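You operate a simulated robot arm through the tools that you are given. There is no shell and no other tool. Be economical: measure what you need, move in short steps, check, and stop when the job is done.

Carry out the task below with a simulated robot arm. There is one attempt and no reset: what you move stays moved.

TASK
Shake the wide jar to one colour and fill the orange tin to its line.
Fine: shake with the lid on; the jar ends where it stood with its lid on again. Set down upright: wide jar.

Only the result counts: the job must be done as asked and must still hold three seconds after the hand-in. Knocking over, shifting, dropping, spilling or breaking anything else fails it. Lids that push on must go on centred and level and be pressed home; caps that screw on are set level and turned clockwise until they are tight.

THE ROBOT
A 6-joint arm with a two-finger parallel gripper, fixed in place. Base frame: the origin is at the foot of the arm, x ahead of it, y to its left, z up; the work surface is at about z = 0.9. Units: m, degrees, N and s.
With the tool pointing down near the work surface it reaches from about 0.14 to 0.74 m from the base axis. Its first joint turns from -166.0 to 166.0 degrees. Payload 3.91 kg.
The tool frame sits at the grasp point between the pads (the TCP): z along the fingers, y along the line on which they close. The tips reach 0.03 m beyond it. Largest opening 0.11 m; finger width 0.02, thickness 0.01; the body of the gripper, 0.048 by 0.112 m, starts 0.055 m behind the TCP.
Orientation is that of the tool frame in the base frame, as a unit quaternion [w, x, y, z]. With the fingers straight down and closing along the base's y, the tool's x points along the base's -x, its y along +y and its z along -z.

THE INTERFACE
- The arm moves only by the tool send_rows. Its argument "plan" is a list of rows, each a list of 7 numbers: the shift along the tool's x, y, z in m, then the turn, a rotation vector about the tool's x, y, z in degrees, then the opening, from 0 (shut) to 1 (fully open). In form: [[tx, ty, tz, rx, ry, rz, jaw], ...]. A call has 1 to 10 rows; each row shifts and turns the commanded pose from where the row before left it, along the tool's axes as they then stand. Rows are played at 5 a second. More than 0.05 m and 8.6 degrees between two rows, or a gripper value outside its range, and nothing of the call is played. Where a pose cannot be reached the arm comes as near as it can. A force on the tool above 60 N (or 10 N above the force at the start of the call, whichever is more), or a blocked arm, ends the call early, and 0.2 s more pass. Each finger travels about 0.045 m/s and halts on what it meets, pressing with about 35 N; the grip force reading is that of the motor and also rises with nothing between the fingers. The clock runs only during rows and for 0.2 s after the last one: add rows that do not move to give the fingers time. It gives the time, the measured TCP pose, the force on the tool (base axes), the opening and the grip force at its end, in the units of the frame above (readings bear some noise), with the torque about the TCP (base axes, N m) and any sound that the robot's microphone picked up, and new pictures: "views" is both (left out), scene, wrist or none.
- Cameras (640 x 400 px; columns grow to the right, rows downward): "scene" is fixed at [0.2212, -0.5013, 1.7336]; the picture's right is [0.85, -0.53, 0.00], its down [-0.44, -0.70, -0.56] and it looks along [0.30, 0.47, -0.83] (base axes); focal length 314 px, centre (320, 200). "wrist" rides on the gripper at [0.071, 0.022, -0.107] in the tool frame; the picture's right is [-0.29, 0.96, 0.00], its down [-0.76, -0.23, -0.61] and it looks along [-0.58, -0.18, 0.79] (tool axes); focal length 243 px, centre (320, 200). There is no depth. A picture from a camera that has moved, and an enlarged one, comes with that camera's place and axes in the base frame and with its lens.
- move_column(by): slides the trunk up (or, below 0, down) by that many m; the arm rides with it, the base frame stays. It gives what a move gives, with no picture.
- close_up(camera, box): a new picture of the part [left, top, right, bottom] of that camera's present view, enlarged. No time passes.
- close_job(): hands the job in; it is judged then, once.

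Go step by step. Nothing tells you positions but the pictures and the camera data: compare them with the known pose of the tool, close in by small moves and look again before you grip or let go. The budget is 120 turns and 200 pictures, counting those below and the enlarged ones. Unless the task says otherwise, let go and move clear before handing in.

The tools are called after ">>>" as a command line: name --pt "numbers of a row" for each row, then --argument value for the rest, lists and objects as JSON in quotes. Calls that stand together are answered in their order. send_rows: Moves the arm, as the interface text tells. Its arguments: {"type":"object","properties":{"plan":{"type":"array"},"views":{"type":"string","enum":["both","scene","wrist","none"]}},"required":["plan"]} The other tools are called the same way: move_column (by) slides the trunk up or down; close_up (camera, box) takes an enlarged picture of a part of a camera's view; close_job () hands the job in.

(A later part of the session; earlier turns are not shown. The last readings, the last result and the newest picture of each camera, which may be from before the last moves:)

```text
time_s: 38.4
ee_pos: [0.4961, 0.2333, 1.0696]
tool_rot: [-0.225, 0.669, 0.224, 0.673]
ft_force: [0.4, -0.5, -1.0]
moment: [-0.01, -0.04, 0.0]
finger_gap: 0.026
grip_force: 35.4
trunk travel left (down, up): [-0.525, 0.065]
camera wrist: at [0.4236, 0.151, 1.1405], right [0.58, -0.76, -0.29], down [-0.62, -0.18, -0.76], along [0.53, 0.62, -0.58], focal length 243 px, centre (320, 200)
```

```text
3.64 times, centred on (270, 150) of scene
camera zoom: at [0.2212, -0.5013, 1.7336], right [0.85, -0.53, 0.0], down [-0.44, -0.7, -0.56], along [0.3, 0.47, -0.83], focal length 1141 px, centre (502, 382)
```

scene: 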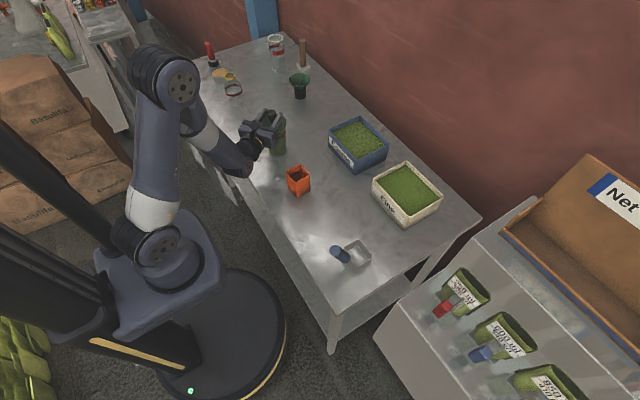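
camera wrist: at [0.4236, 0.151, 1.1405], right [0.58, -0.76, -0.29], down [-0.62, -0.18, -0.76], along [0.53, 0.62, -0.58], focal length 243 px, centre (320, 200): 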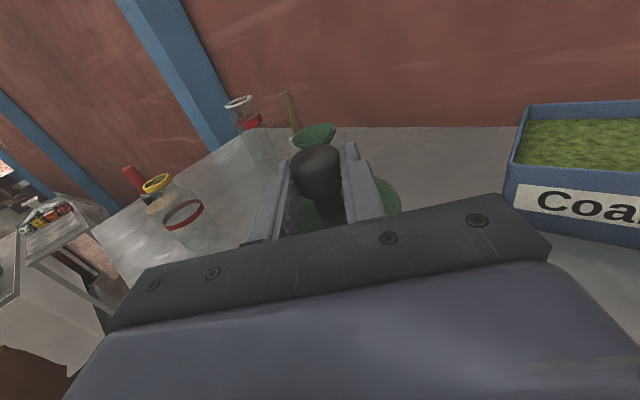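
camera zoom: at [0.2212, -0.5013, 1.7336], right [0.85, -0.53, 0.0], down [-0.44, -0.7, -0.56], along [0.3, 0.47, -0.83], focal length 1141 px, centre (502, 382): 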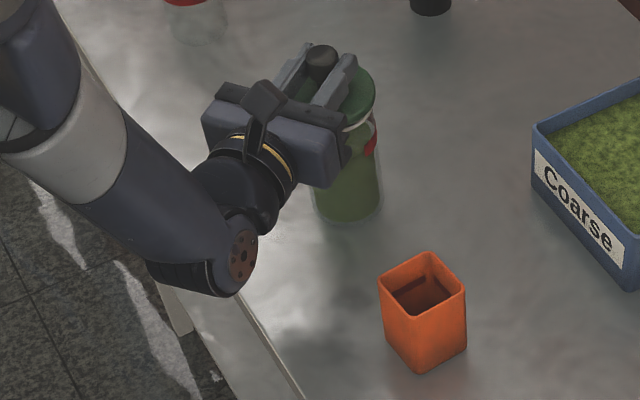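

The lid came off cleanly. I lift it and carry it forward over free table beyond the jar.

>>> send_rows --pt "0.03 0 0 0 0 0 0.2" --pt "0.03 0 0 0 0 0 0.2" --pt "0 0 0.035 0 0 0 0.2" --pt "0 0 0.05 0 0 0 0.2" --pt "0 0 0.045 0 0 0 0.2" --pt "-0.04 0 0 0 0 0 0.2" --pt "-0.04 0 0 0 0 0 0.2" --pt "-0.04 0 0 0 0 0 0.2" --pt "0 0 0 0 0 0 0.2" --views "both"

>>> close_up --camera "scene" --box '[230, 75, 350, 205]'

```text
time_s: 40.0
ee_pos: [0.613, 0.3015, 1.0795]
tool_rot: [-0.231, 0.653, 0.224, 0.686]
ft_force: [-0.4, 0.8, 18.1]
moment: [-0.9, 1.38, -0.09]
finger_gap: 0.0259
grip_force: 34.8
out of reach, approached as far as the arm can: row 6, 7, 8
trunk travel left (down, up): [-0.525, 0.065]
stopped in row 8: the force on the tool passed its limit at 84 N (the readings are from after the stop); the commanded pose is now the measured one
camera wrist: at [0.539, 0.2174, 1.1452], right [0.6, -0.75, -0.28], down [-0.59, -0.17, -0.79], along [0.55, 0.64, -0.54], focal length 243 px, centre (320, 200)
```

scene: 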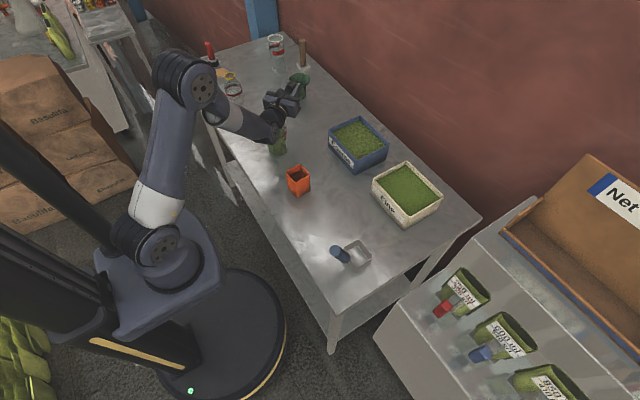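
wrist: 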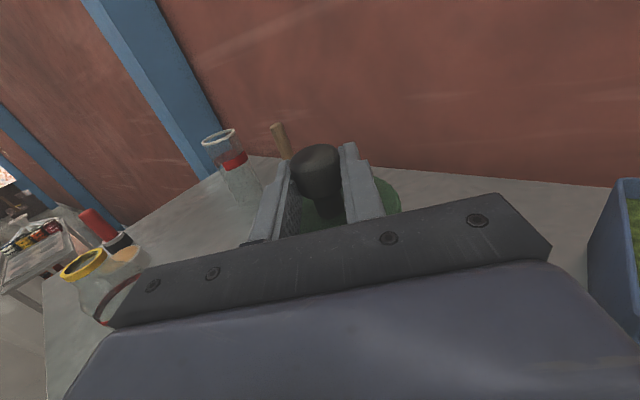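

```text
3.08 times, centred on (290, 140) of scene
camera zoom: at [0.2212, -0.5013, 1.7336], right [0.85, -0.53, 0.0], down [-0.44, -0.7, -0.56], along [0.3, 0.47, -0.83], focal length 965 px, centre (412, 385)
```

zoom: 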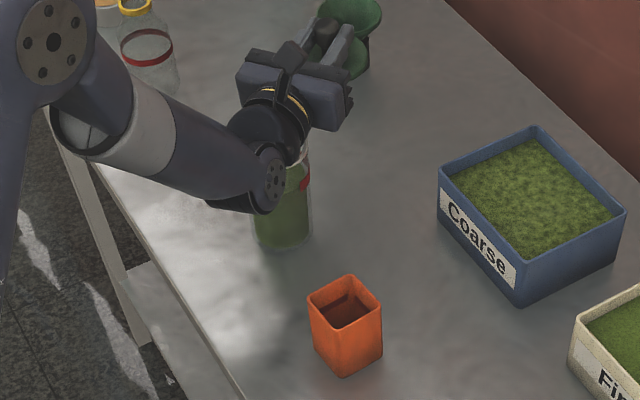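

The wrist came down on the open jar's rim. I go straight up at once and check that the jar is unharmed.

>>> send_rows --pt "0.03 0 0 0 0 0 0.2" --pt "0.04 0 0 0 0 0 0.2" --pt "0 0 0 0 0 0 0.2" --views "scene"

>>> close_up --camera "scene" --box '[220, 60, 340, 205]'

```text
time_s: 40.8
ee_pos: [0.6112, 0.3014, 1.1471]
tool_rot: [-0.231, 0.656, 0.225, 0.683]
ft_force: [-0.6, 0.5, 0.0]
moment: [0.0, 0.01, 0.02]
finger_gap: 0.0258
grip_force: 34.8
trunk travel left (down, up): [-0.525, 0.065]
```

scene: 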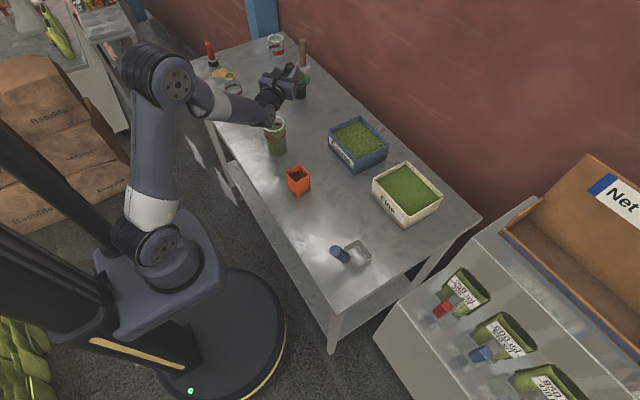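

```text
2.76 times, centred on (280, 132) of scene
camera zoom: at [0.2212, -0.5013, 1.7336], right [0.85, -0.53, 0.0], down [-0.44, -0.7, -0.56], along [0.3, 0.47, -0.83], focal length 865 px, centre (430, 386)
```

zoom: 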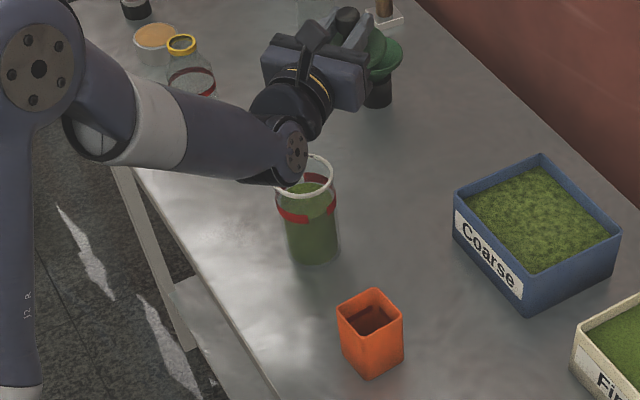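

The jar is upright and intact. I level the tool, turn it to azimuth ~58° and carry the lid to free table on the left, well away from the jar.

>>> send_rows --pt "0.025 0 0 0 -2.2 0 0.2" --pt "0 0 0 6.8 0 0 0.2" --pt "0 0 0 6.8 0 0 0.2" --pt "0 0 0 6.8 0 0 0.2" --pt "0 -0.044 0.0055 0 0 0 0.2" --pt "0 -0.044 0.0055 0 0 0 0.2" --pt "0 -0.044 0.0055 0 0 0 0.2" --pt "0 -0.044 0.0055 0 0 0 0.2" --pt "0 -0.044 0.0055 0 0 0 0.2" --pt "0 0 0 0 0 0 0.2" --views "both"

>>> close_up --camera "scene" --box '[200, 60, 340, 205]'

```text
time_s: 43.0
ee_pos: [0.4391, 0.4379, 1.1687]
tool_rot: [-0.34, 0.618, 0.344, 0.62]
ft_force: [-0.7, 1.1, -0.4]
moment: [-0.01, 0.03, -0.01]
finger_gap: 0.0257
grip_force: 35.2
trunk travel left (down, up): [-0.525, 0.065]
camera wrist: at [0.4007, 0.3361, 1.2397], right [0.81, -0.51, -0.28], down [-0.51, -0.4, -0.76], along [0.27, 0.76, -0.58], focal length 243 px, centre (320, 200)
```

scene: 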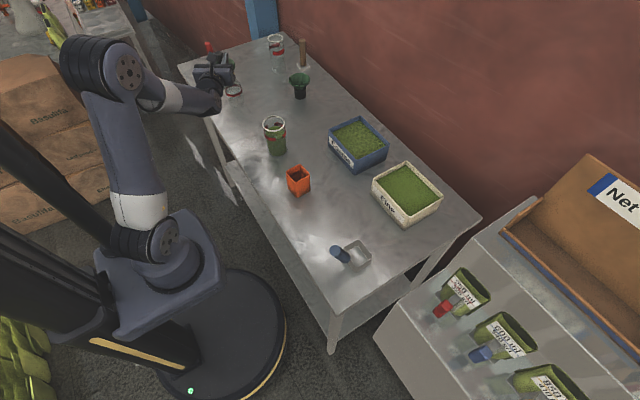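
wrist: 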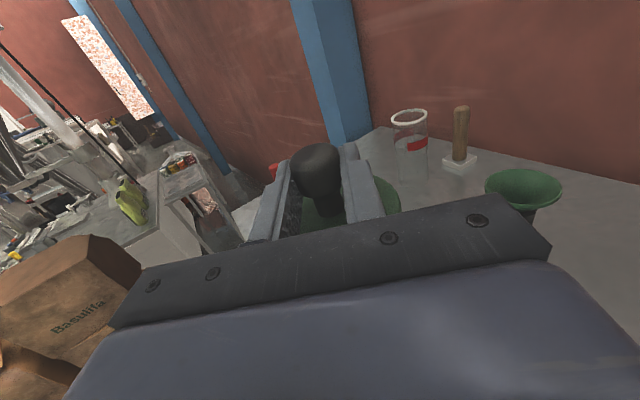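

```text
2.76 times, centred on (270, 132) of scene
camera zoom: at [0.2212, -0.5013, 1.7336], right [0.85, -0.53, 0.0], down [-0.44, -0.7, -0.56], along [0.3, 0.47, -0.83], focal length 865 px, centre (458, 386)
```

zoom: 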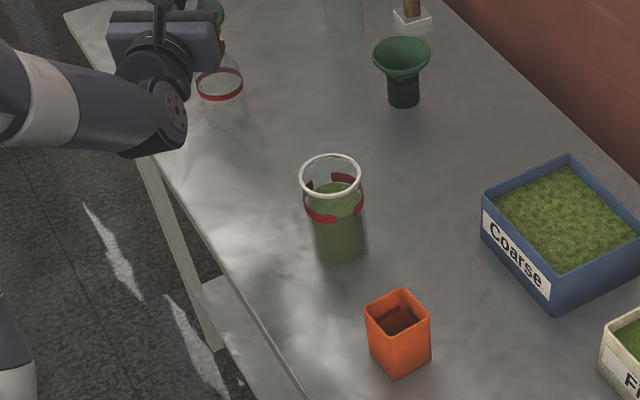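

The jar stands fine. The lid hangs over free table at (0.44, 0.44); I lower it most of the way.

>>> send_rows --pt "-0.05 0 0 0 0 0 0.2" --pt "-0.05 0 0 0 0 0 0.2" --pt "-0.05 0 0 0 0 0 0.2" --pt "-0.03 0 0 0 0 0 0.2" --pt "0 0 0 0 0 0 0.2" --views "both"

>>> close_up --camera "scene" --box '[190, 40, 300, 130]'

```text
time_s: 44.2
ee_pos: [0.4424, 0.4345, 0.9872]
tool_rot: [-0.343, 0.616, 0.347, 0.618]
ft_force: [0.7, 0.1, 0.7]
moment: [0.0, 0.02, -0.03]
finger_gap: 0.0253
grip_force: 34.8
out of reach, approached as far as the arm can: row 4
trunk travel left (down, up): [-0.525, 0.065]
camera wrist: at [0.4052, 0.3314, 1.0588], right [0.82, -0.5, -0.29], down [-0.51, -0.4, -0.76], along [0.27, 0.77, -0.58], focal length 243 px, centre (320, 200)
```

scene: 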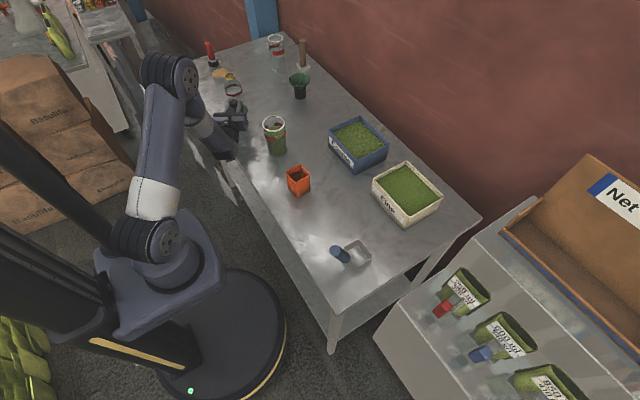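
wrist: 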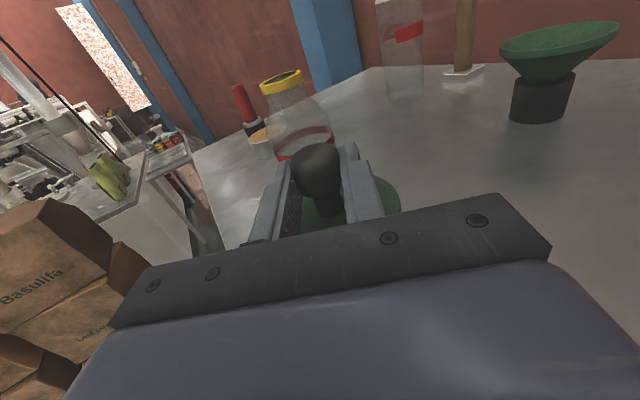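

```text
4.44 times, centred on (245, 85) of scene
camera zoom: at [0.2212, -0.5013, 1.7336], right [0.85, -0.53, 0.0], down [-0.44, -0.7, -0.56], along [0.3, 0.47, -0.83], focal length 1394 px, centre (653, 711)
```

zoom: 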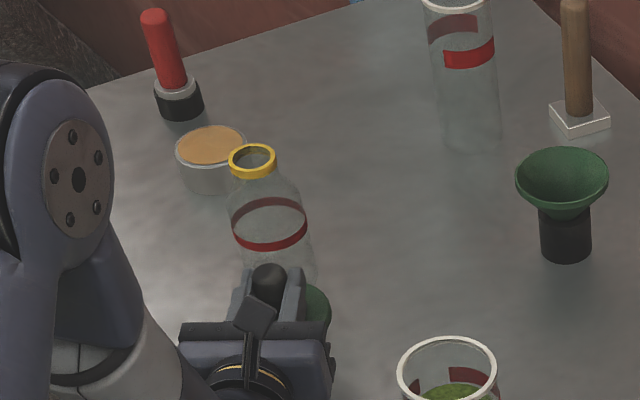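

The lid is about 3 cm above the table; I turn a bit more for reach and lower in small steps until contact.

>>> send_rows --pt "0 0 0 7 0 0 0.2" --pt "-0.012 0 0 0 0 0 0.2" --pt "-0.01 0 0 0 0 0 0.2" --pt "0 0 0 0 0 0 0.2" --views "wrist"

>>> close_up --camera "scene" --box '[190, 60, 290, 150]'

```text
time_s: 45.2
ee_pos: [0.4427, 0.437, 0.9669]
tool_rot: [-0.379, 0.595, 0.382, 0.597]
ft_force: [-0.3, 0.0, -0.9]
moment: [-0.04, -0.02, 0.03]
finger_gap: 0.0252
grip_force: 35.0
trunk travel left (down, up): [-0.525, 0.065]
camera wrist: at [0.417, 0.3295, 1.0384], right [0.87, -0.41, -0.29], down [-0.46, -0.46, -0.76], along [0.18, 0.79, -0.58], focal length 243 px, centre (320, 200)
```

wrist: 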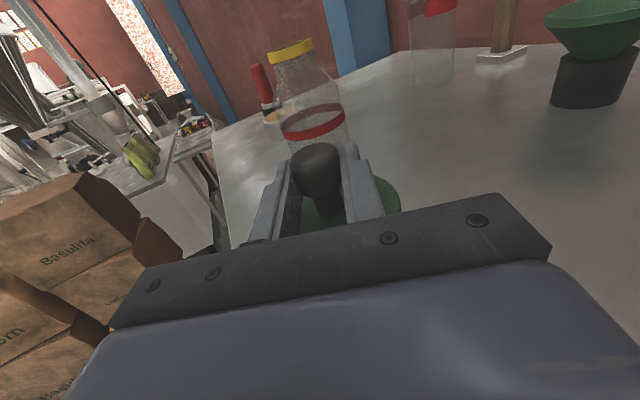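

```text
4.44 times, centred on (240, 105) of scene
camera zoom: at [0.2212, -0.5013, 1.7336], right [0.85, -0.53, 0.0], down [-0.44, -0.7, -0.56], along [0.3, 0.47, -0.83], focal length 1394 px, centre (676, 622)
```

zoom: 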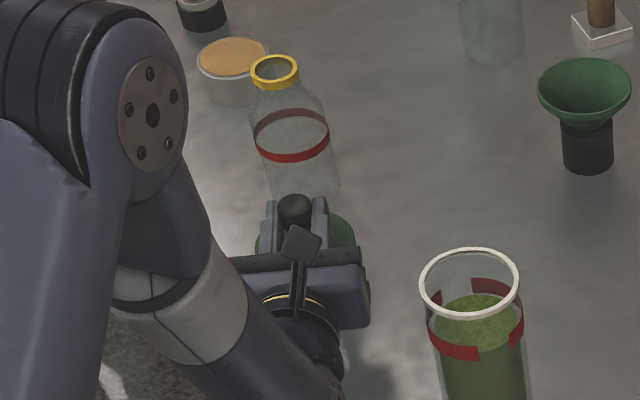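

Not yet in contact. I lower in 4 mm steps.

>>> send_rows --pt "-0.004 0 0 0 0 0 0.2" --pt "-0.004 0 0 0 0 0 0.2" --pt "0 0 0 0 0 0 0.2" --views "none"

>>> send_rows --pt "-0.003 0 0 0 0 0 0.2" --pt "-0.002 0 0 0 0 0 0.2" --pt "0 0 0 0 0 0 0.2" --views "wrist"

```text
time_s: 46.0
ee_pos: [0.4432, 0.4358, 0.9598]
tool_rot: [-0.378, 0.596, 0.381, 0.598]
ft_force: [0.5, 0.5, 0.2]
moment: [0.0, -0.02, 0.02]
finger_gap: 0.0258
grip_force: 35.1
trunk travel left (down, up): [-0.525, 0.065]
```

```text
time_s: 46.8
ee_pos: [0.4428, 0.4355, 0.954]
tool_rot: [-0.378, 0.595, 0.382, 0.597]
ft_force: [-0.3, 0.6, -1.5]
moment: [-0.01, -0.02, -0.01]
finger_gap: 0.0255
grip_force: 34.7
trunk travel left (down, up): [-0.525, 0.065]
camera wrist: at [0.4168, 0.3294, 1.0261], right [0.87, -0.41, -0.29], down [-0.46, -0.45, -0.76], along [0.18, 0.79, -0.58], focal length 243 px, centre (320, 200)
```

wrist: 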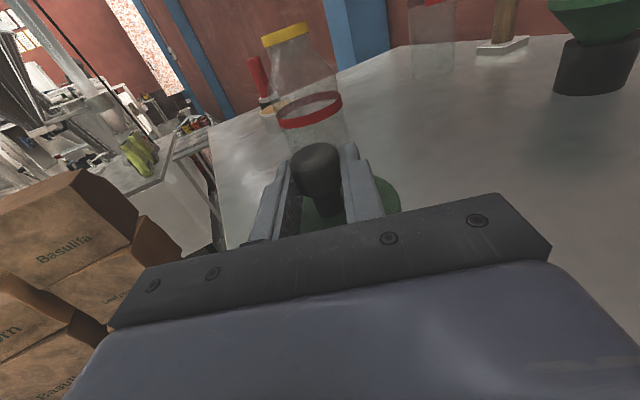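

Still free; continue in small steps.

>>> send_rows --pt "-0.003 0 0 0 0 0 0.2" --pt "-0.002 0 0 0 0 0 0.2" --pt "0 0 0 0 0 0 0.2" --views "none"

>>> send_rows --pt "-0.003 0 0 0 0 0 0.2" --pt "-0.002 0 0 0 0 0 0.2" --pt "0 0 0 0 0 0 0.2" --views "wrist"

>>> close_up --camera "scene" --box '[190, 60, 290, 150]'

```text
time_s: 47.6
ee_pos: [0.4424, 0.4357, 0.9495]
tool_rot: [-0.378, 0.596, 0.381, 0.597]
ft_force: [-0.1, 0.2, -0.5]
moment: [0.02, -0.01, 0.02]
finger_gap: 0.0254
grip_force: 35.0
trunk travel left (down, up): [-0.525, 0.065]
```

```text
time_s: 48.4
ee_pos: [0.4422, 0.4354, 0.9452]
tool_rot: [-0.379, 0.595, 0.381, 0.598]
ft_force: [0.0, -0.9, 7.5]
moment: [-0.71, 0.5, 0.03]
finger_gap: 0.0258
grip_force: 34.7
trunk travel left (down, up): [-0.525, 0.065]
camera wrist: at [0.4167, 0.3292, 1.0166], right [0.87, -0.41, -0.28], down [-0.46, -0.45, -0.76], along [0.18, 0.79, -0.58], focal length 243 px, centre (320, 200)
```

wrist: 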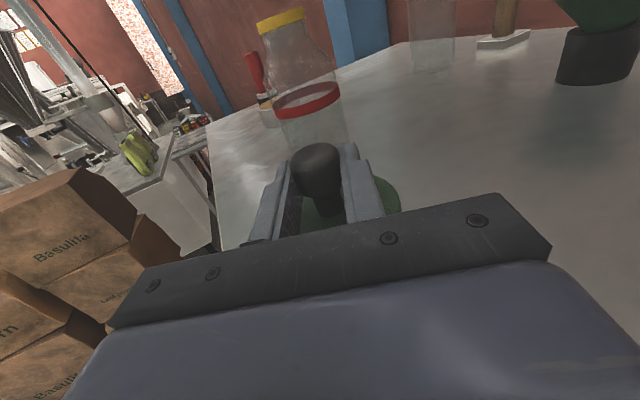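

```text
4.44 times, centred on (240, 105) of scene
camera zoom: at [0.2212, -0.5013, 1.7336], right [0.85, -0.53, 0.0], down [-0.44, -0.7, -0.56], along [0.3, 0.47, -0.83], focal length 1394 px, centre (676, 622)
```

zoom: 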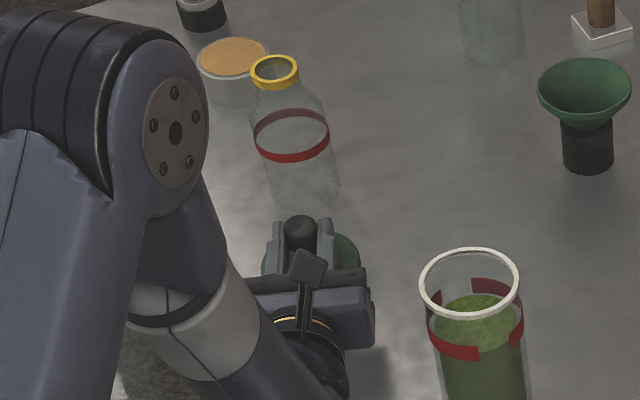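

The moment shows the wrist, not the lid, touching the table near its edge. I lift 4 mm, back off 4 cm so the wrist is past the edge, then lower again.

>>> send_rows --pt "0.005 0 0 0 0 0 0.2" --pt "0 0 -0.02 0 0 0 0.2" --pt "0 0 -0.02 0 0 0 0.2" --pt "-0.004 0 0 0 0 0 0.2" --pt "0 0 0 0 0 0 0.2" --views "none"

>>> send_rows --pt "-0.002 0 0 0 0 0 0.2" --pt "-0.002 0 0 0 0 0 0.2" --pt "0 0 0 0 0 0 0.2" --views "wrist"

```text
time_s: 49.6
ee_pos: [0.4254, 0.399, 0.9466]
tool_rot: [-0.378, 0.596, 0.382, 0.598]
ft_force: [0.2, 0.0, -0.8]
moment: [0.0, 0.02, -0.01]
finger_gap: 0.0259
grip_force: 34.9
trunk travel left (down, up): [-0.525, 0.065]
```

```text
time_s: 50.4
ee_pos: [0.4256, 0.398, 0.9451]
tool_rot: [-0.378, 0.593, 0.38, 0.601]
ft_force: [3.5, 0.1, 35.2]
moment: [-2.74, 1.75, 0.26]
finger_gap: 0.0259
grip_force: 35.6
trunk travel left (down, up): [-0.525, 0.065]
camera wrist: at [0.3993, 0.2918, 1.0165], right [0.87, -0.4, -0.28], down [-0.46, -0.45, -0.77], along [0.18, 0.8, -0.58], focal length 243 px, centre (320, 200)
```

wrist: 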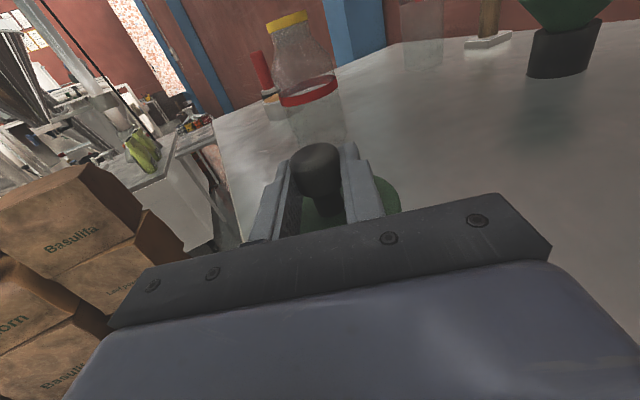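

Still the gripper body touching. I lift slightly, pitch the nose down 4° to raise the wrist, and lower again.

>>> send_rows --pt "0.006 0 0 0 0 0 0.2" --pt "0 0 0 0 -4.4 0 0.2" --pt "-0.003 0 0 0 0 0 0.2" --pt "0 0 0 0 0 0 0.2" --views "none"

>>> send_rows --pt "-0.002 0 0 0 0 0 0.2" --pt "-0.001 0 0 0 0 0 0.2" --pt "0 0 0 0 0 0 0.2" --views "none"

>>> send_rows --pt "-0.002 0 0 0 0 0 0.2" --pt "0 0 0 0 0 0 0.2" --views "wrist"

```text
time_s: 51.4
ee_pos: [0.4242, 0.3988, 0.944]
tool_rot: [-0.363, 0.618, 0.396, 0.573]
ft_force: [-0.4, -0.1, -0.6]
moment: [0.02, 0.01, 0.02]
finger_gap: 0.0258
grip_force: 35.4
trunk travel left (down, up): [-0.525, 0.065]
```

```text
time_s: 52.2
ee_pos: [0.4254, 0.3988, 0.9427]
tool_rot: [-0.364, 0.617, 0.397, 0.573]
ft_force: [-0.8, 0.9, 3.4]
moment: [0.15, -0.02, 0.04]
finger_gap: 0.0256
grip_force: 35.5
trunk travel left (down, up): [-0.525, 0.065]
```

```text
time_s: 52.8
ee_pos: [0.4244, 0.3983, 0.9407]
tool_rot: [-0.364, 0.616, 0.395, 0.576]
ft_force: [0.6, 2.2, 17.2]
moment: [0.6, -0.28, -0.04]
finger_gap: 0.0257
grip_force: 35.4
trunk travel left (down, up): [-0.525, 0.065]
camera wrist: at [0.4007, 0.2971, 1.0207], right [0.86, -0.42, -0.28], down [-0.48, -0.5, -0.72], along [0.16, 0.75, -0.64], focal length 243 px, centre (320, 200)
```

wrist: 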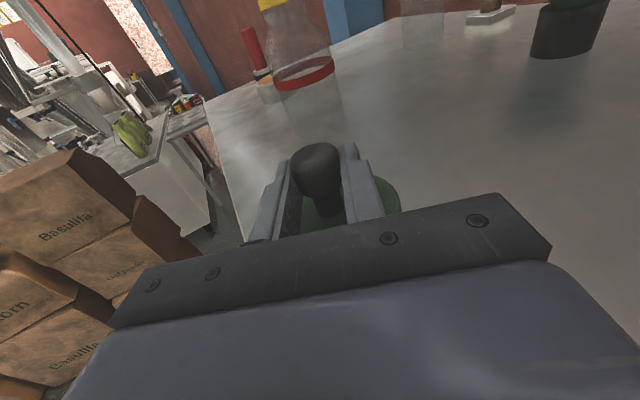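

The lid's front edge rests on the table. I unload, open and back away.

>>> send_rows --pt "0.001 0 0 0 1.5 0 0.2" --pt "0 0 0 0 0 0 0.4" --pt "0 0 0 0 0 0 0.6" --pt "0 0 0 0 0 0 0.6" --pt "0 0 0 0 0 0 0.6" --pt "0 0 -0.03 0 0 0 0.6" --pt "0 0 -0.04 0 0 0 0.6" --pt "0.04 0 -0.01 0 0 0 0.6" --pt "0.04 0 0 0 0 0 0.6" --pt "0 0 0 0 0 0 0.6" --views "both"

>>> close_up --camera "scene" --box '[190, 60, 290, 150]'

```text
time_s: 55.0
ee_pos: [0.392, 0.3293, 1.0242]
tool_rot: [-0.368, 0.611, 0.39, 0.582]
ft_force: [-0.2, -0.7, -0.2]
moment: [-0.02, 0.01, 0.0]
finger_gap: 0.0659
grip_force: 0.0
trunk travel left (down, up): [-0.525, 0.065]
camera wrist: at [0.368, 0.226, 1.1014], right [0.86, -0.42, -0.29], down [-0.48, -0.49, -0.73], along [0.17, 0.76, -0.62], focal length 243 px, centre (320, 200)
```

scene: 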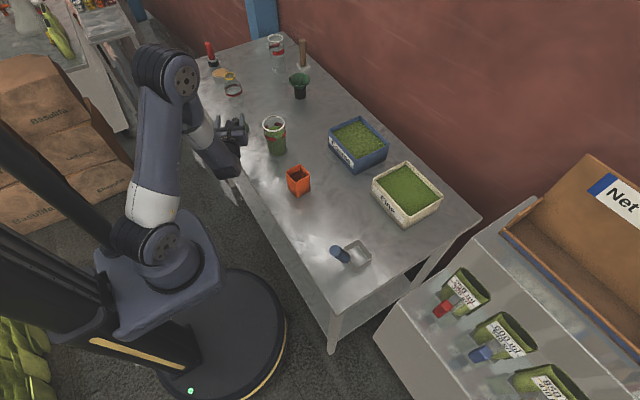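
wrist: 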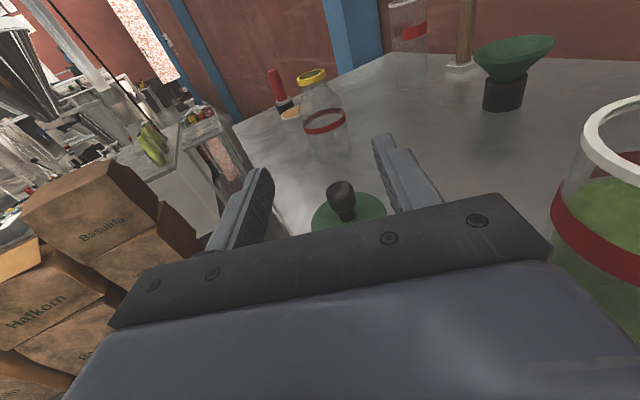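

```text
4.44 times, centred on (240, 105) of scene
camera zoom: at [0.2212, -0.5013, 1.7336], right [0.85, -0.53, 0.0], down [-0.44, -0.7, -0.56], along [0.3, 0.47, -0.83], focal length 1394 px, centre (676, 622)
```

zoom: 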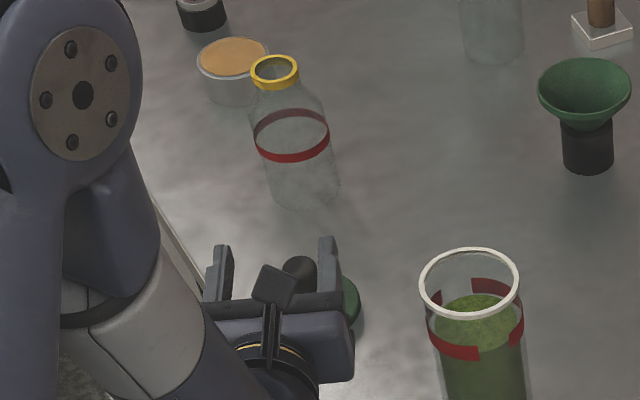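

The lid stands upright on the table. Now I return to the start line behind the jar with the tool level and at azimuth 37°.

>>> send_rows --pt "0.045 0 0 0 2.9 0 1" --pt "0.03 0 0 0 0 0 1" --pt "0 0.0224 -0.033 0 0 0 1" --pt "0 0.0224 -0.033 0 0 0 1" --pt "0 0 0 -6.9 0 0 1" --pt "0 0 0 -6.9 0 0 1" --pt "0 0.0295 -0.0267 0 0 0 1" --pt "0 0.0295 -0.0267 0 0 0 1" --pt "0 0 0 -6.9 0 0 1" --pt "0 0 0 -6.9 0 0 1" --views "both"

```text
time_s: 57.2
ee_pos: [0.4181, 0.1754, 1.0994]
tool_rot: [-0.224, 0.669, 0.227, 0.671]
ft_force: [0.4, 0.6, 0.4]
moment: [-0.01, -0.01, 0.0]
finger_gap: 0.1098
grip_force: 0.0
trunk travel left (down, up): [-0.525, 0.065]
camera wrist: at [0.3462, 0.093, 1.1706], right [0.58, -0.76, -0.29], down [-0.62, -0.19, -0.76], along [0.53, 0.62, -0.58], focal length 243 px, centre (320, 200)
```

scene: 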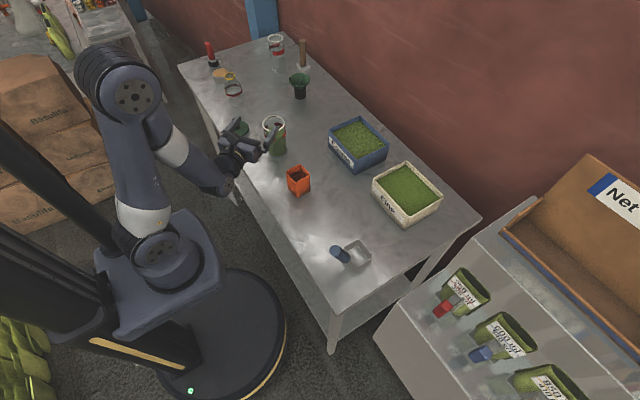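
wrist: 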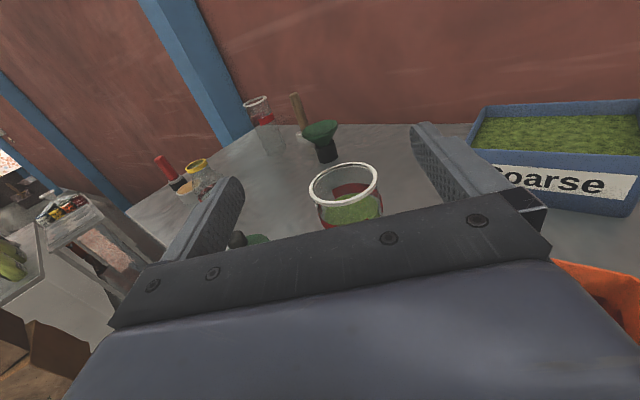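

The open jar sits centred ahead as before. I descend, advance and grip it.

>>> send_rows --pt "-0.046 0 0 0 0 0 1" --pt "-0.046 0 0 0 0 0 1" --pt "-0.046 0 0 0 0 0 1" --pt "0 0 0.04 0 0 0 1" --pt "0 0 0.04 0 0 0 1" --pt "0 0 0.02 0 0 0 1" --pt "0 0 0 0 0 0 1" --views "both"

```text
time_s: 58.8
ee_pos: [0.4993, 0.2358, 0.962]
tool_rot: [-0.228, 0.668, 0.23, 0.67]
ft_force: [0.1, -0.4, -0.1]
moment: [0.03, -0.01, 0.01]
finger_gap: 0.11
grip_force: 0.1
trunk travel left (down, up): [-0.525, 0.065]
camera wrist: at [0.4277, 0.1529, 1.0323], right [0.59, -0.76, -0.29], down [-0.62, -0.19, -0.76], along [0.52, 0.62, -0.58], focal length 243 px, centre (320, 200)
```

scene: 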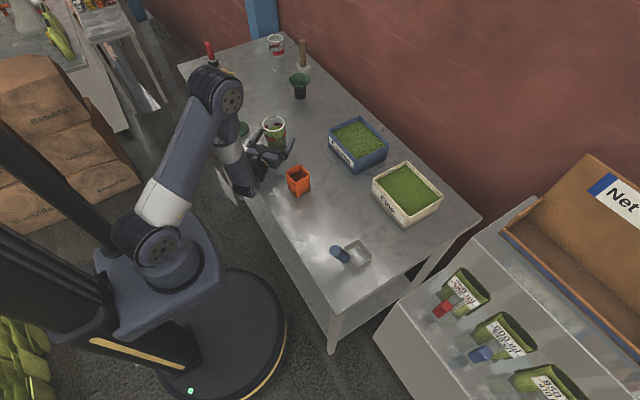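
wrist: 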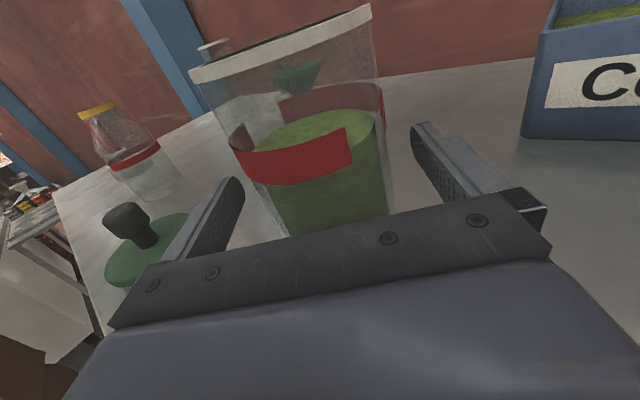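

Centred as before; I grip and lift.

>>> send_rows --pt "0 0 0 0 0 0 0.7" --pt "0 0 0 0 0 0 0.5" --pt "0 0 0 0 0 0 0.5" --pt "0 0 0 0 0 0 0.5" --pt "0 0 0 0 0 0 0.5" --pt "0.02 0 0 0 0 0 0.5" --pt "0.04 0 0 0 0 0 0.5" --pt "0.04 0 0 0 0 0 0.5" --pt "0.04 0 0 0 0 0 0.5" --pt "0.02 0 0 0 0 0 0.5" --views "both"

>>> close_up --camera "scene" --box '[250, 140, 350, 210]'

```text
time_s: 61.0
ee_pos: [0.4968, 0.2366, 1.1221]
tool_rot: [-0.226, 0.669, 0.228, 0.67]
ft_force: [-0.8, 0.4, -1.4]
moment: [0.01, 0.05, 0.05]
finger_gap: 0.0616
grip_force: 35.3
trunk travel left (down, up): [-0.525, 0.065]
camera wrist: at [0.4247, 0.154, 1.1937], right [0.58, -0.76, -0.29], down [-0.62, -0.19, -0.76], along [0.53, 0.62, -0.58], focal length 243 px, centre (320, 200)
```

scene: 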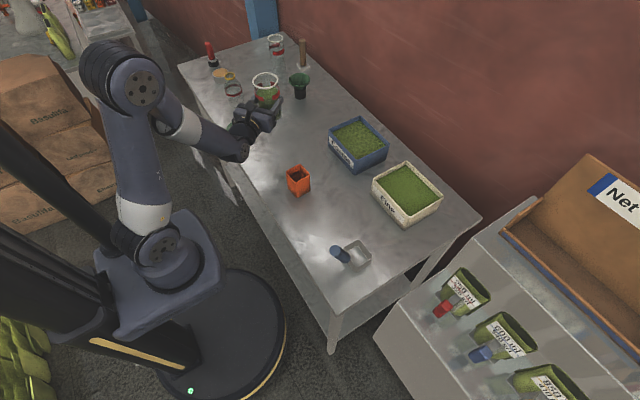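
wrist: 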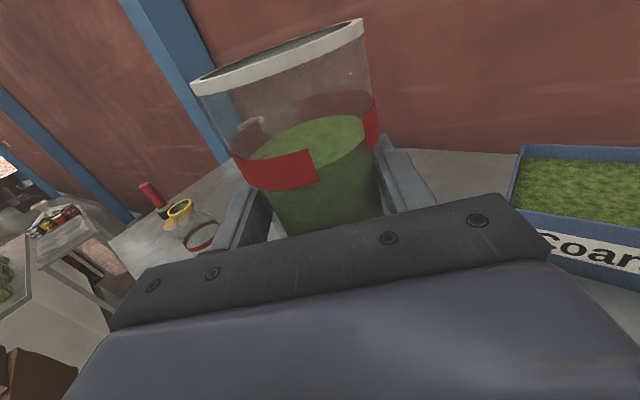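

```text
5.71 times, centred on (300, 175) of scene
camera zoom: at [0.2212, -0.5013, 1.7336], right [0.85, -0.53, 0.0], down [-0.44, -0.7, -0.56], along [0.3, 0.47, -0.83], focal length 1792 px, centre (434, 343)
```

zoom: 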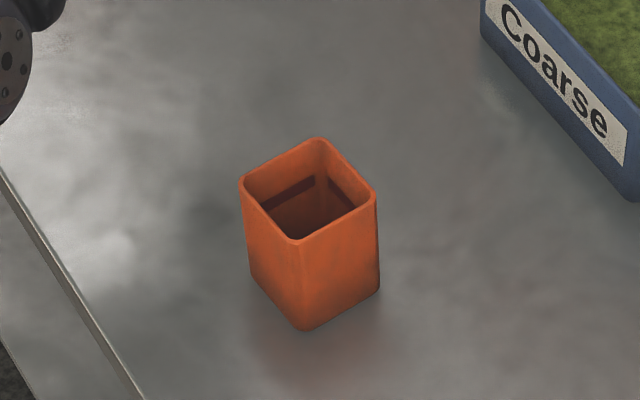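

The gap reads 0.0616 instead of 0.0703, so the jar may be gripped off its diameter. I look closer before doing anything else.

>>> close_up --camera "scene" --box '[210, 55, 320, 175]'

>>> close_up --camera "wrist" --box '[160, 0, 460, 240]'

```text
3.33 times, centred on (265, 115) of scene
camera zoom: at [0.2212, -0.5013, 1.7336], right [0.85, -0.53, 0.0], down [-0.44, -0.7, -0.56], along [0.3, 0.47, -0.83], focal length 1046 px, centre (503, 483)
```

zoom: 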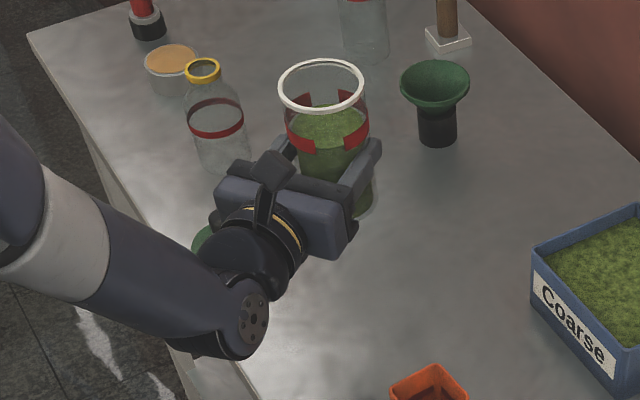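

```text
1.67 times, centred on (310, 120) of wrist
camera zoom: at [0.4247, 0.154, 1.1937], right [0.58, -0.76, -0.29], down [-0.62, -0.19, -0.76], along [0.53, 0.62, -0.58], focal length 404 px, centre (337, 333)
```

zoom: 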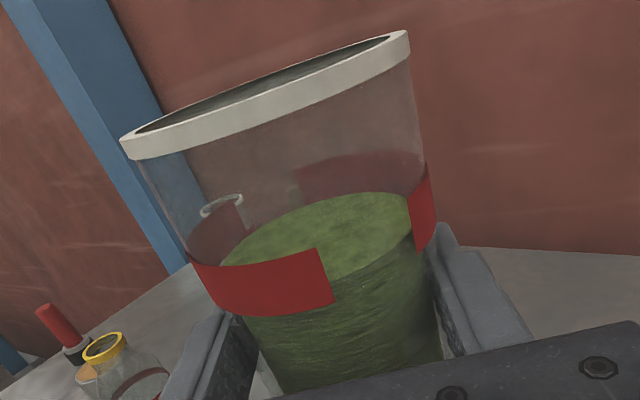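

The jar is upright but the grip is likely forward of the diameter. I set it down, open, advance 15 mm and regrip.

>>> send_rows --pt "-0.045 0 0 0 0 0 0.5" --pt "-0.045 0 0 0 0 0 0.5" --pt "-0.045 0 0 0 0 0 0.5" --pt "-0.018 0 0 0 0 0 0.5" --pt "-0.007 0 0 0 0 0 0.5" --pt "0 0 0 0 0 0 0.5" --views "none"

>>> send_rows --pt "0 0 0 0 0 0 0.8" --pt "0 0 0 0 0 0 1" --pt "0 0 0 0 0 0 1" --pt "0 0 0 0 0 0 1" --pt "0 0 0 0 0 0 1" --views "both"

>>> close_up --camera "scene" --box '[220, 95, 320, 205]'

```text
time_s: 62.4
ee_pos: [0.4994, 0.2364, 0.9639]
tool_rot: [-0.227, 0.666, 0.228, 0.673]
ft_force: [3.1, 1.3, 23.0]
moment: [0.22, 0.35, -0.1]
finger_gap: 0.0621
grip_force: 34.7
trunk travel left (down, up): [-0.525, 0.065]
```

```text
time_s: 63.6
ee_pos: [0.4992, 0.2355, 0.9611]
tool_rot: [-0.226, 0.668, 0.23, 0.671]
ft_force: [0.5, -0.5, -0.4]
moment: [0.01, 0.0, -0.03]
finger_gap: 0.1102
grip_force: 0.0
trunk travel left (down, up): [-0.525, 0.065]
camera wrist: at [0.4272, 0.1523, 1.0329], right [0.59, -0.76, -0.29], down [-0.62, -0.19, -0.76], along [0.52, 0.62, -0.58], focal length 243 px, centre (320, 200)
```

scene: 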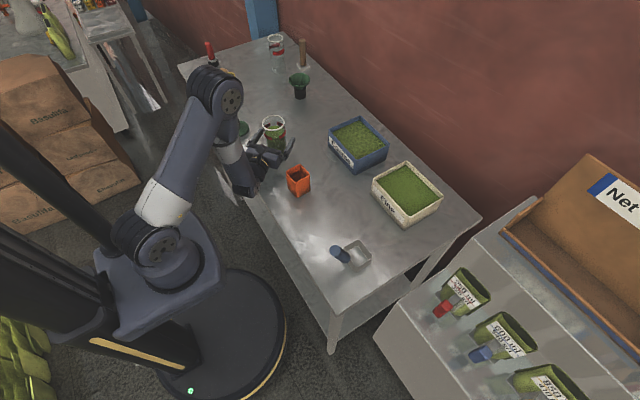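
wrist: 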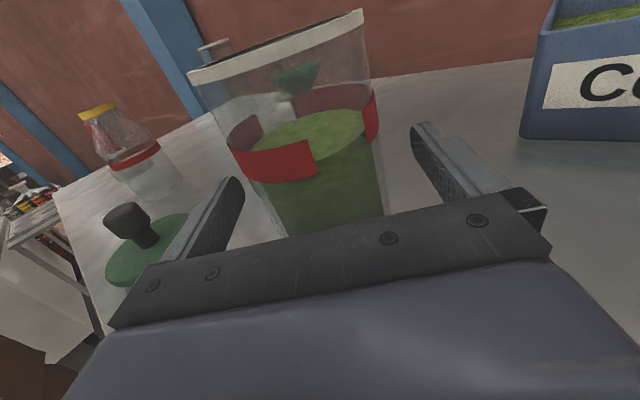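

```text
3.64 times, centred on (270, 150) of scene
camera zoom: at [0.2212, -0.5013, 1.7336], right [0.85, -0.53, 0.0], down [-0.44, -0.7, -0.56], along [0.3, 0.47, -0.83], focal length 1141 px, centre (502, 382)
```

zoom: 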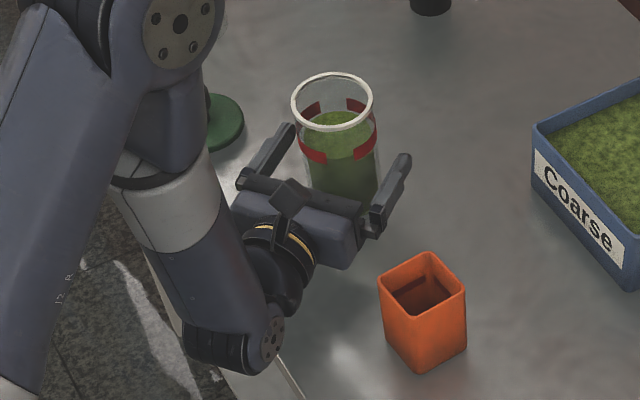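

The jar's centre does lie at the TCP, and the jar turned a little when gripped: it settled with flats against the pads (0.0616 m), which is a stable grip. I grip again and lift to carry height.

>>> send_rows --pt "0 0 0 0 0 0 0.7" --pt "0 0 0 0 0 0 0.45" --pt "0 0 0 0 0 0 0.45" --pt "0 0 0 0 0 0 0.45" --pt "0 0 0 0 0 0 0.45" --pt "0.02 0 0 0 0 0 0.45" --pt "0.04 0 0 0 0 0 0.45" --pt "0.04 0 0 0 0 0 0.45" --pt "0.04 0 0 0 0 0 0.45" --pt "0.02 0 0 0 0 0 0.45" --views "wrist"

```text
time_s: 65.8
ee_pos: [0.4976, 0.2368, 1.1232]
tool_rot: [-0.226, 0.669, 0.227, 0.67]
ft_force: [0.2, 0.5, -2.1]
moment: [0.02, 0.02, 0.01]
finger_gap: 0.0619
grip_force: 35.3
trunk travel left (down, up): [-0.525, 0.065]
camera wrist: at [0.4256, 0.1528, 1.1939], right [0.58, -0.76, -0.29], down [-0.62, -0.19, -0.76], along [0.53, 0.62, -0.58], focal length 243 px, centre (320, 200)
```

wrist: 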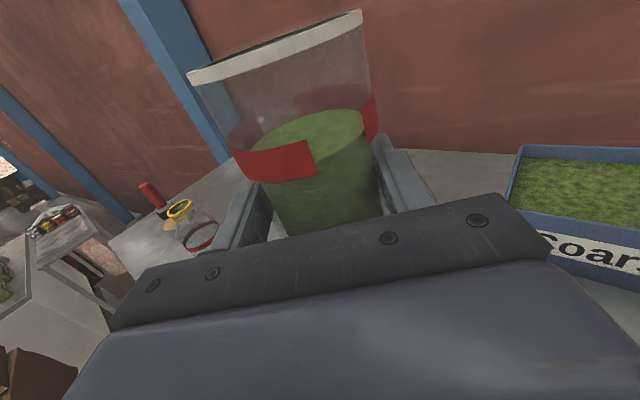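

The grip is solid. I carry the jar level to the right of the tin, keeping it 8 cm above the tin's rim; the tin's mouth is about (0.485, 0.048, 0.982).

>>> send_rows --pt "0 0.02 -0.0115 0 0 0 0.45" --pt "0 0.031 -0.0179 0 0 0 0.45" --pt "0 0.031 -0.0179 0 0 0 0.45" --pt "0 0.031 -0.0179 0 0 0 0.45" --pt "0 0.031 -0.0179 0 0 0 0.45" --pt "0 0.031 -0.0179 0 0 0 0.45" --pt "0 0.031 -0.0179 0 0 0 0.45" --pt "0 0.01 -0.006 0 0 0 0.45" --pt "0 0 0 0 0 0 0.45" --views "both"

```text
time_s: 67.8
ee_pos: [0.5307, -0.0115, 1.1218]
tool_rot: [-0.225, 0.668, 0.229, 0.671]
ft_force: [-0.1, -0.9, -2.5]
moment: [-0.01, 0.0, 0.0]
finger_gap: 0.062
grip_force: 35.0
trunk travel left (down, up): [-0.525, 0.065]
camera wrist: at [0.4578, -0.0939, 1.1929], right [0.58, -0.76, -0.29], down [-0.62, -0.19, -0.76], along [0.53, 0.62, -0.58], focal length 243 px, centre (320, 200)
```

scene: 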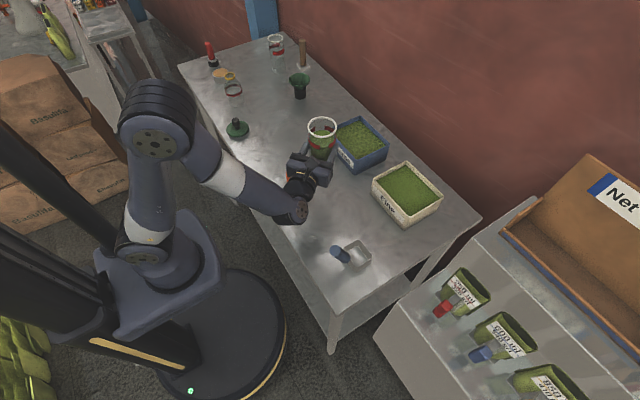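
wrist: 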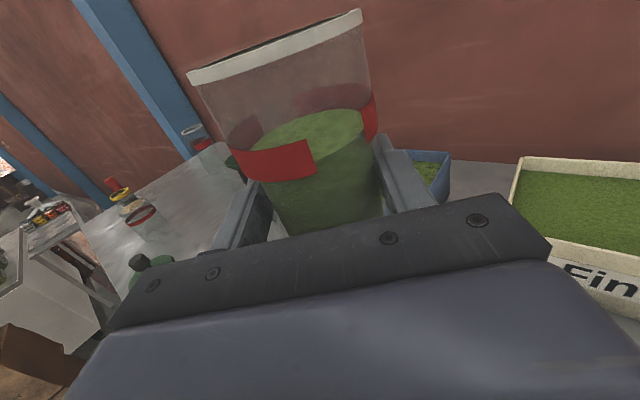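

The tin is hidden behind the gripper from the scene camera. I tilt the jar 40° to the left (still no flow) and look.

>>> send_rows --pt "0 0 0 0 0 -8 0.45" --pt "0 0 0 0 0 -8 0.45" --pt "0 0 0 0 0 -8 0.45" --pt "0 0 0 0 0 -8 0.45" --pt "0 0 0 0 0 -8 0.45" --pt "0 0 0 0 0 0 0.45" --views "both"

```text
time_s: 69.2
ee_pos: [0.5297, -0.0107, 1.1232]
tool_rot: [0.019, 0.55, 0.443, 0.708]
ft_force: [-0.4, 0.0, -1.5]
moment: [0.02, 0.04, -0.01]
finger_gap: 0.0618
grip_force: 35.0
trunk travel left (down, up): [-0.525, 0.065]
camera wrist: at [0.4269, -0.0534, 1.1905], right [0.56, -0.73, 0.4], down [-0.29, -0.62, -0.73], along [0.78, 0.29, -0.56], focal length 243 px, centre (320, 200)
```

scene: 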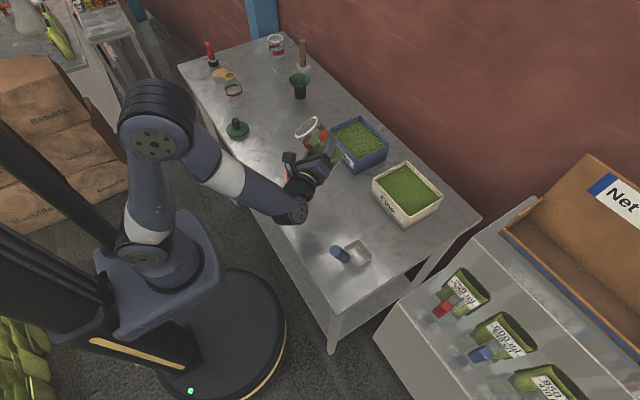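
wrist: 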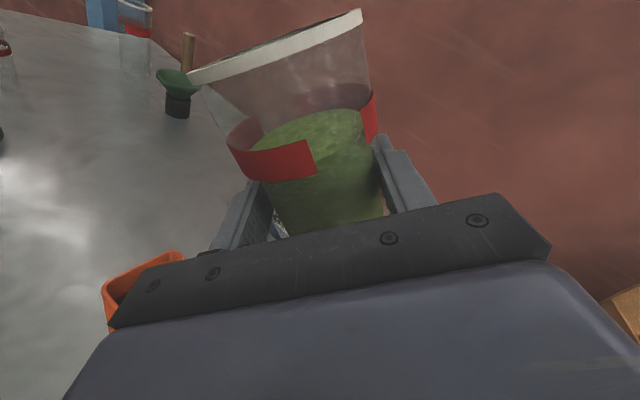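

The contents have not moved at 40°. Tin position confirmed at about (0.485, 0.048). I lower to pouring height (~1.05) and tilt to 56°.

>>> send_rows --pt "-0.0276 -0.0231 0 0 0 0 0.45" --pt "-0.0276 -0.0231 0 0 0 0 0.45" --pt "0 0 0 0 0 -8 0.45" --pt "0 0 0 0 0 -8 0.45" --pt "0 0 0 0 0 0 0.45" --views "both"

>>> close_up --camera "scene" --box '[250, 120, 350, 210]'

```text
time_s: 70.4
ee_pos: [0.5304, -0.0109, 1.0509]
tool_rot: [0.117, 0.483, 0.516, 0.698]
ft_force: [0.5, 0.0, -2.0]
moment: [-0.03, 0.02, -0.01]
finger_gap: 0.0621
grip_force: 35.1
trunk travel left (down, up): [-0.525, 0.065]
camera wrist: at [0.4165, -0.0396, 1.108], right [0.47, -0.61, 0.64], down [-0.18, -0.77, -0.61], along [0.87, 0.18, -0.47], focal length 243 px, centre (320, 200)
```

scene: 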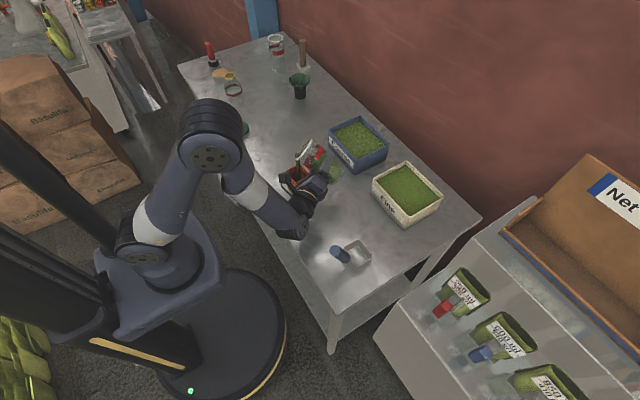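
wrist: 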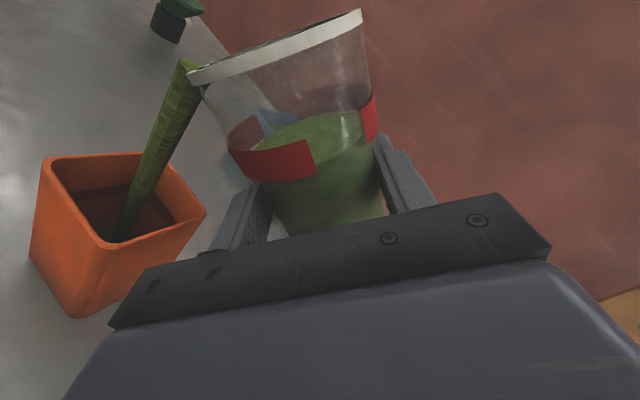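

```text
4.44 times, centred on (300, 165) of scene
camera zoom: at [0.2212, -0.5013, 1.7336], right [0.85, -0.53, 0.0], down [-0.44, -0.7, -0.56], along [0.3, 0.47, -0.83], focal length 1394 px, centre (409, 356)
```

zoom: 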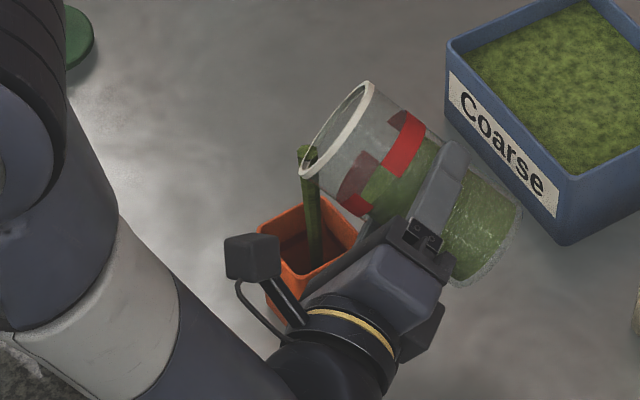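

The mix is already streaming into the tin, inside its mouth. I hold and watch the level.

>>> send_rows --pt "0 0 0 0 0 0 0.45" --pt "0 0 0 0 0 0 0.45" --views "wrist"

>>> close_up --camera "scene" --box '[270, 145, 330, 195]'

```text
time_s: 71.0
ee_pos: [0.5302, -0.0122, 1.0507]
tool_rot: [0.117, 0.483, 0.516, 0.698]
ft_force: [0.5, -0.1, -0.8]
moment: [0.0, -0.01, 0.01]
finger_gap: 0.062
grip_force: 35.3
trunk travel left (down, up): [-0.525, 0.065]
camera wrist: at [0.4165, -0.0396, 1.1082], right [0.47, -0.61, 0.63], down [-0.18, -0.77, -0.61], along [0.87, 0.18, -0.47], focal length 243 px, centre (320, 200)
```

wrist: 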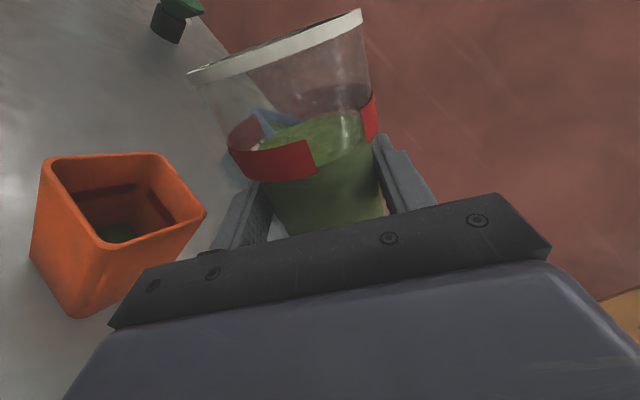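

```text
8.00 times, centred on (300, 170) of scene
camera zoom: at [0.2212, -0.5013, 1.7336], right [0.85, -0.53, 0.0], down [-0.44, -0.7, -0.56], along [0.3, 0.47, -0.83], focal length 2510 px, centre (480, 440)
```

zoom: 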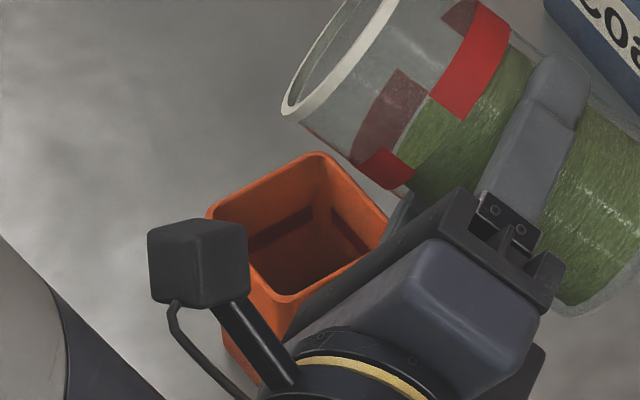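

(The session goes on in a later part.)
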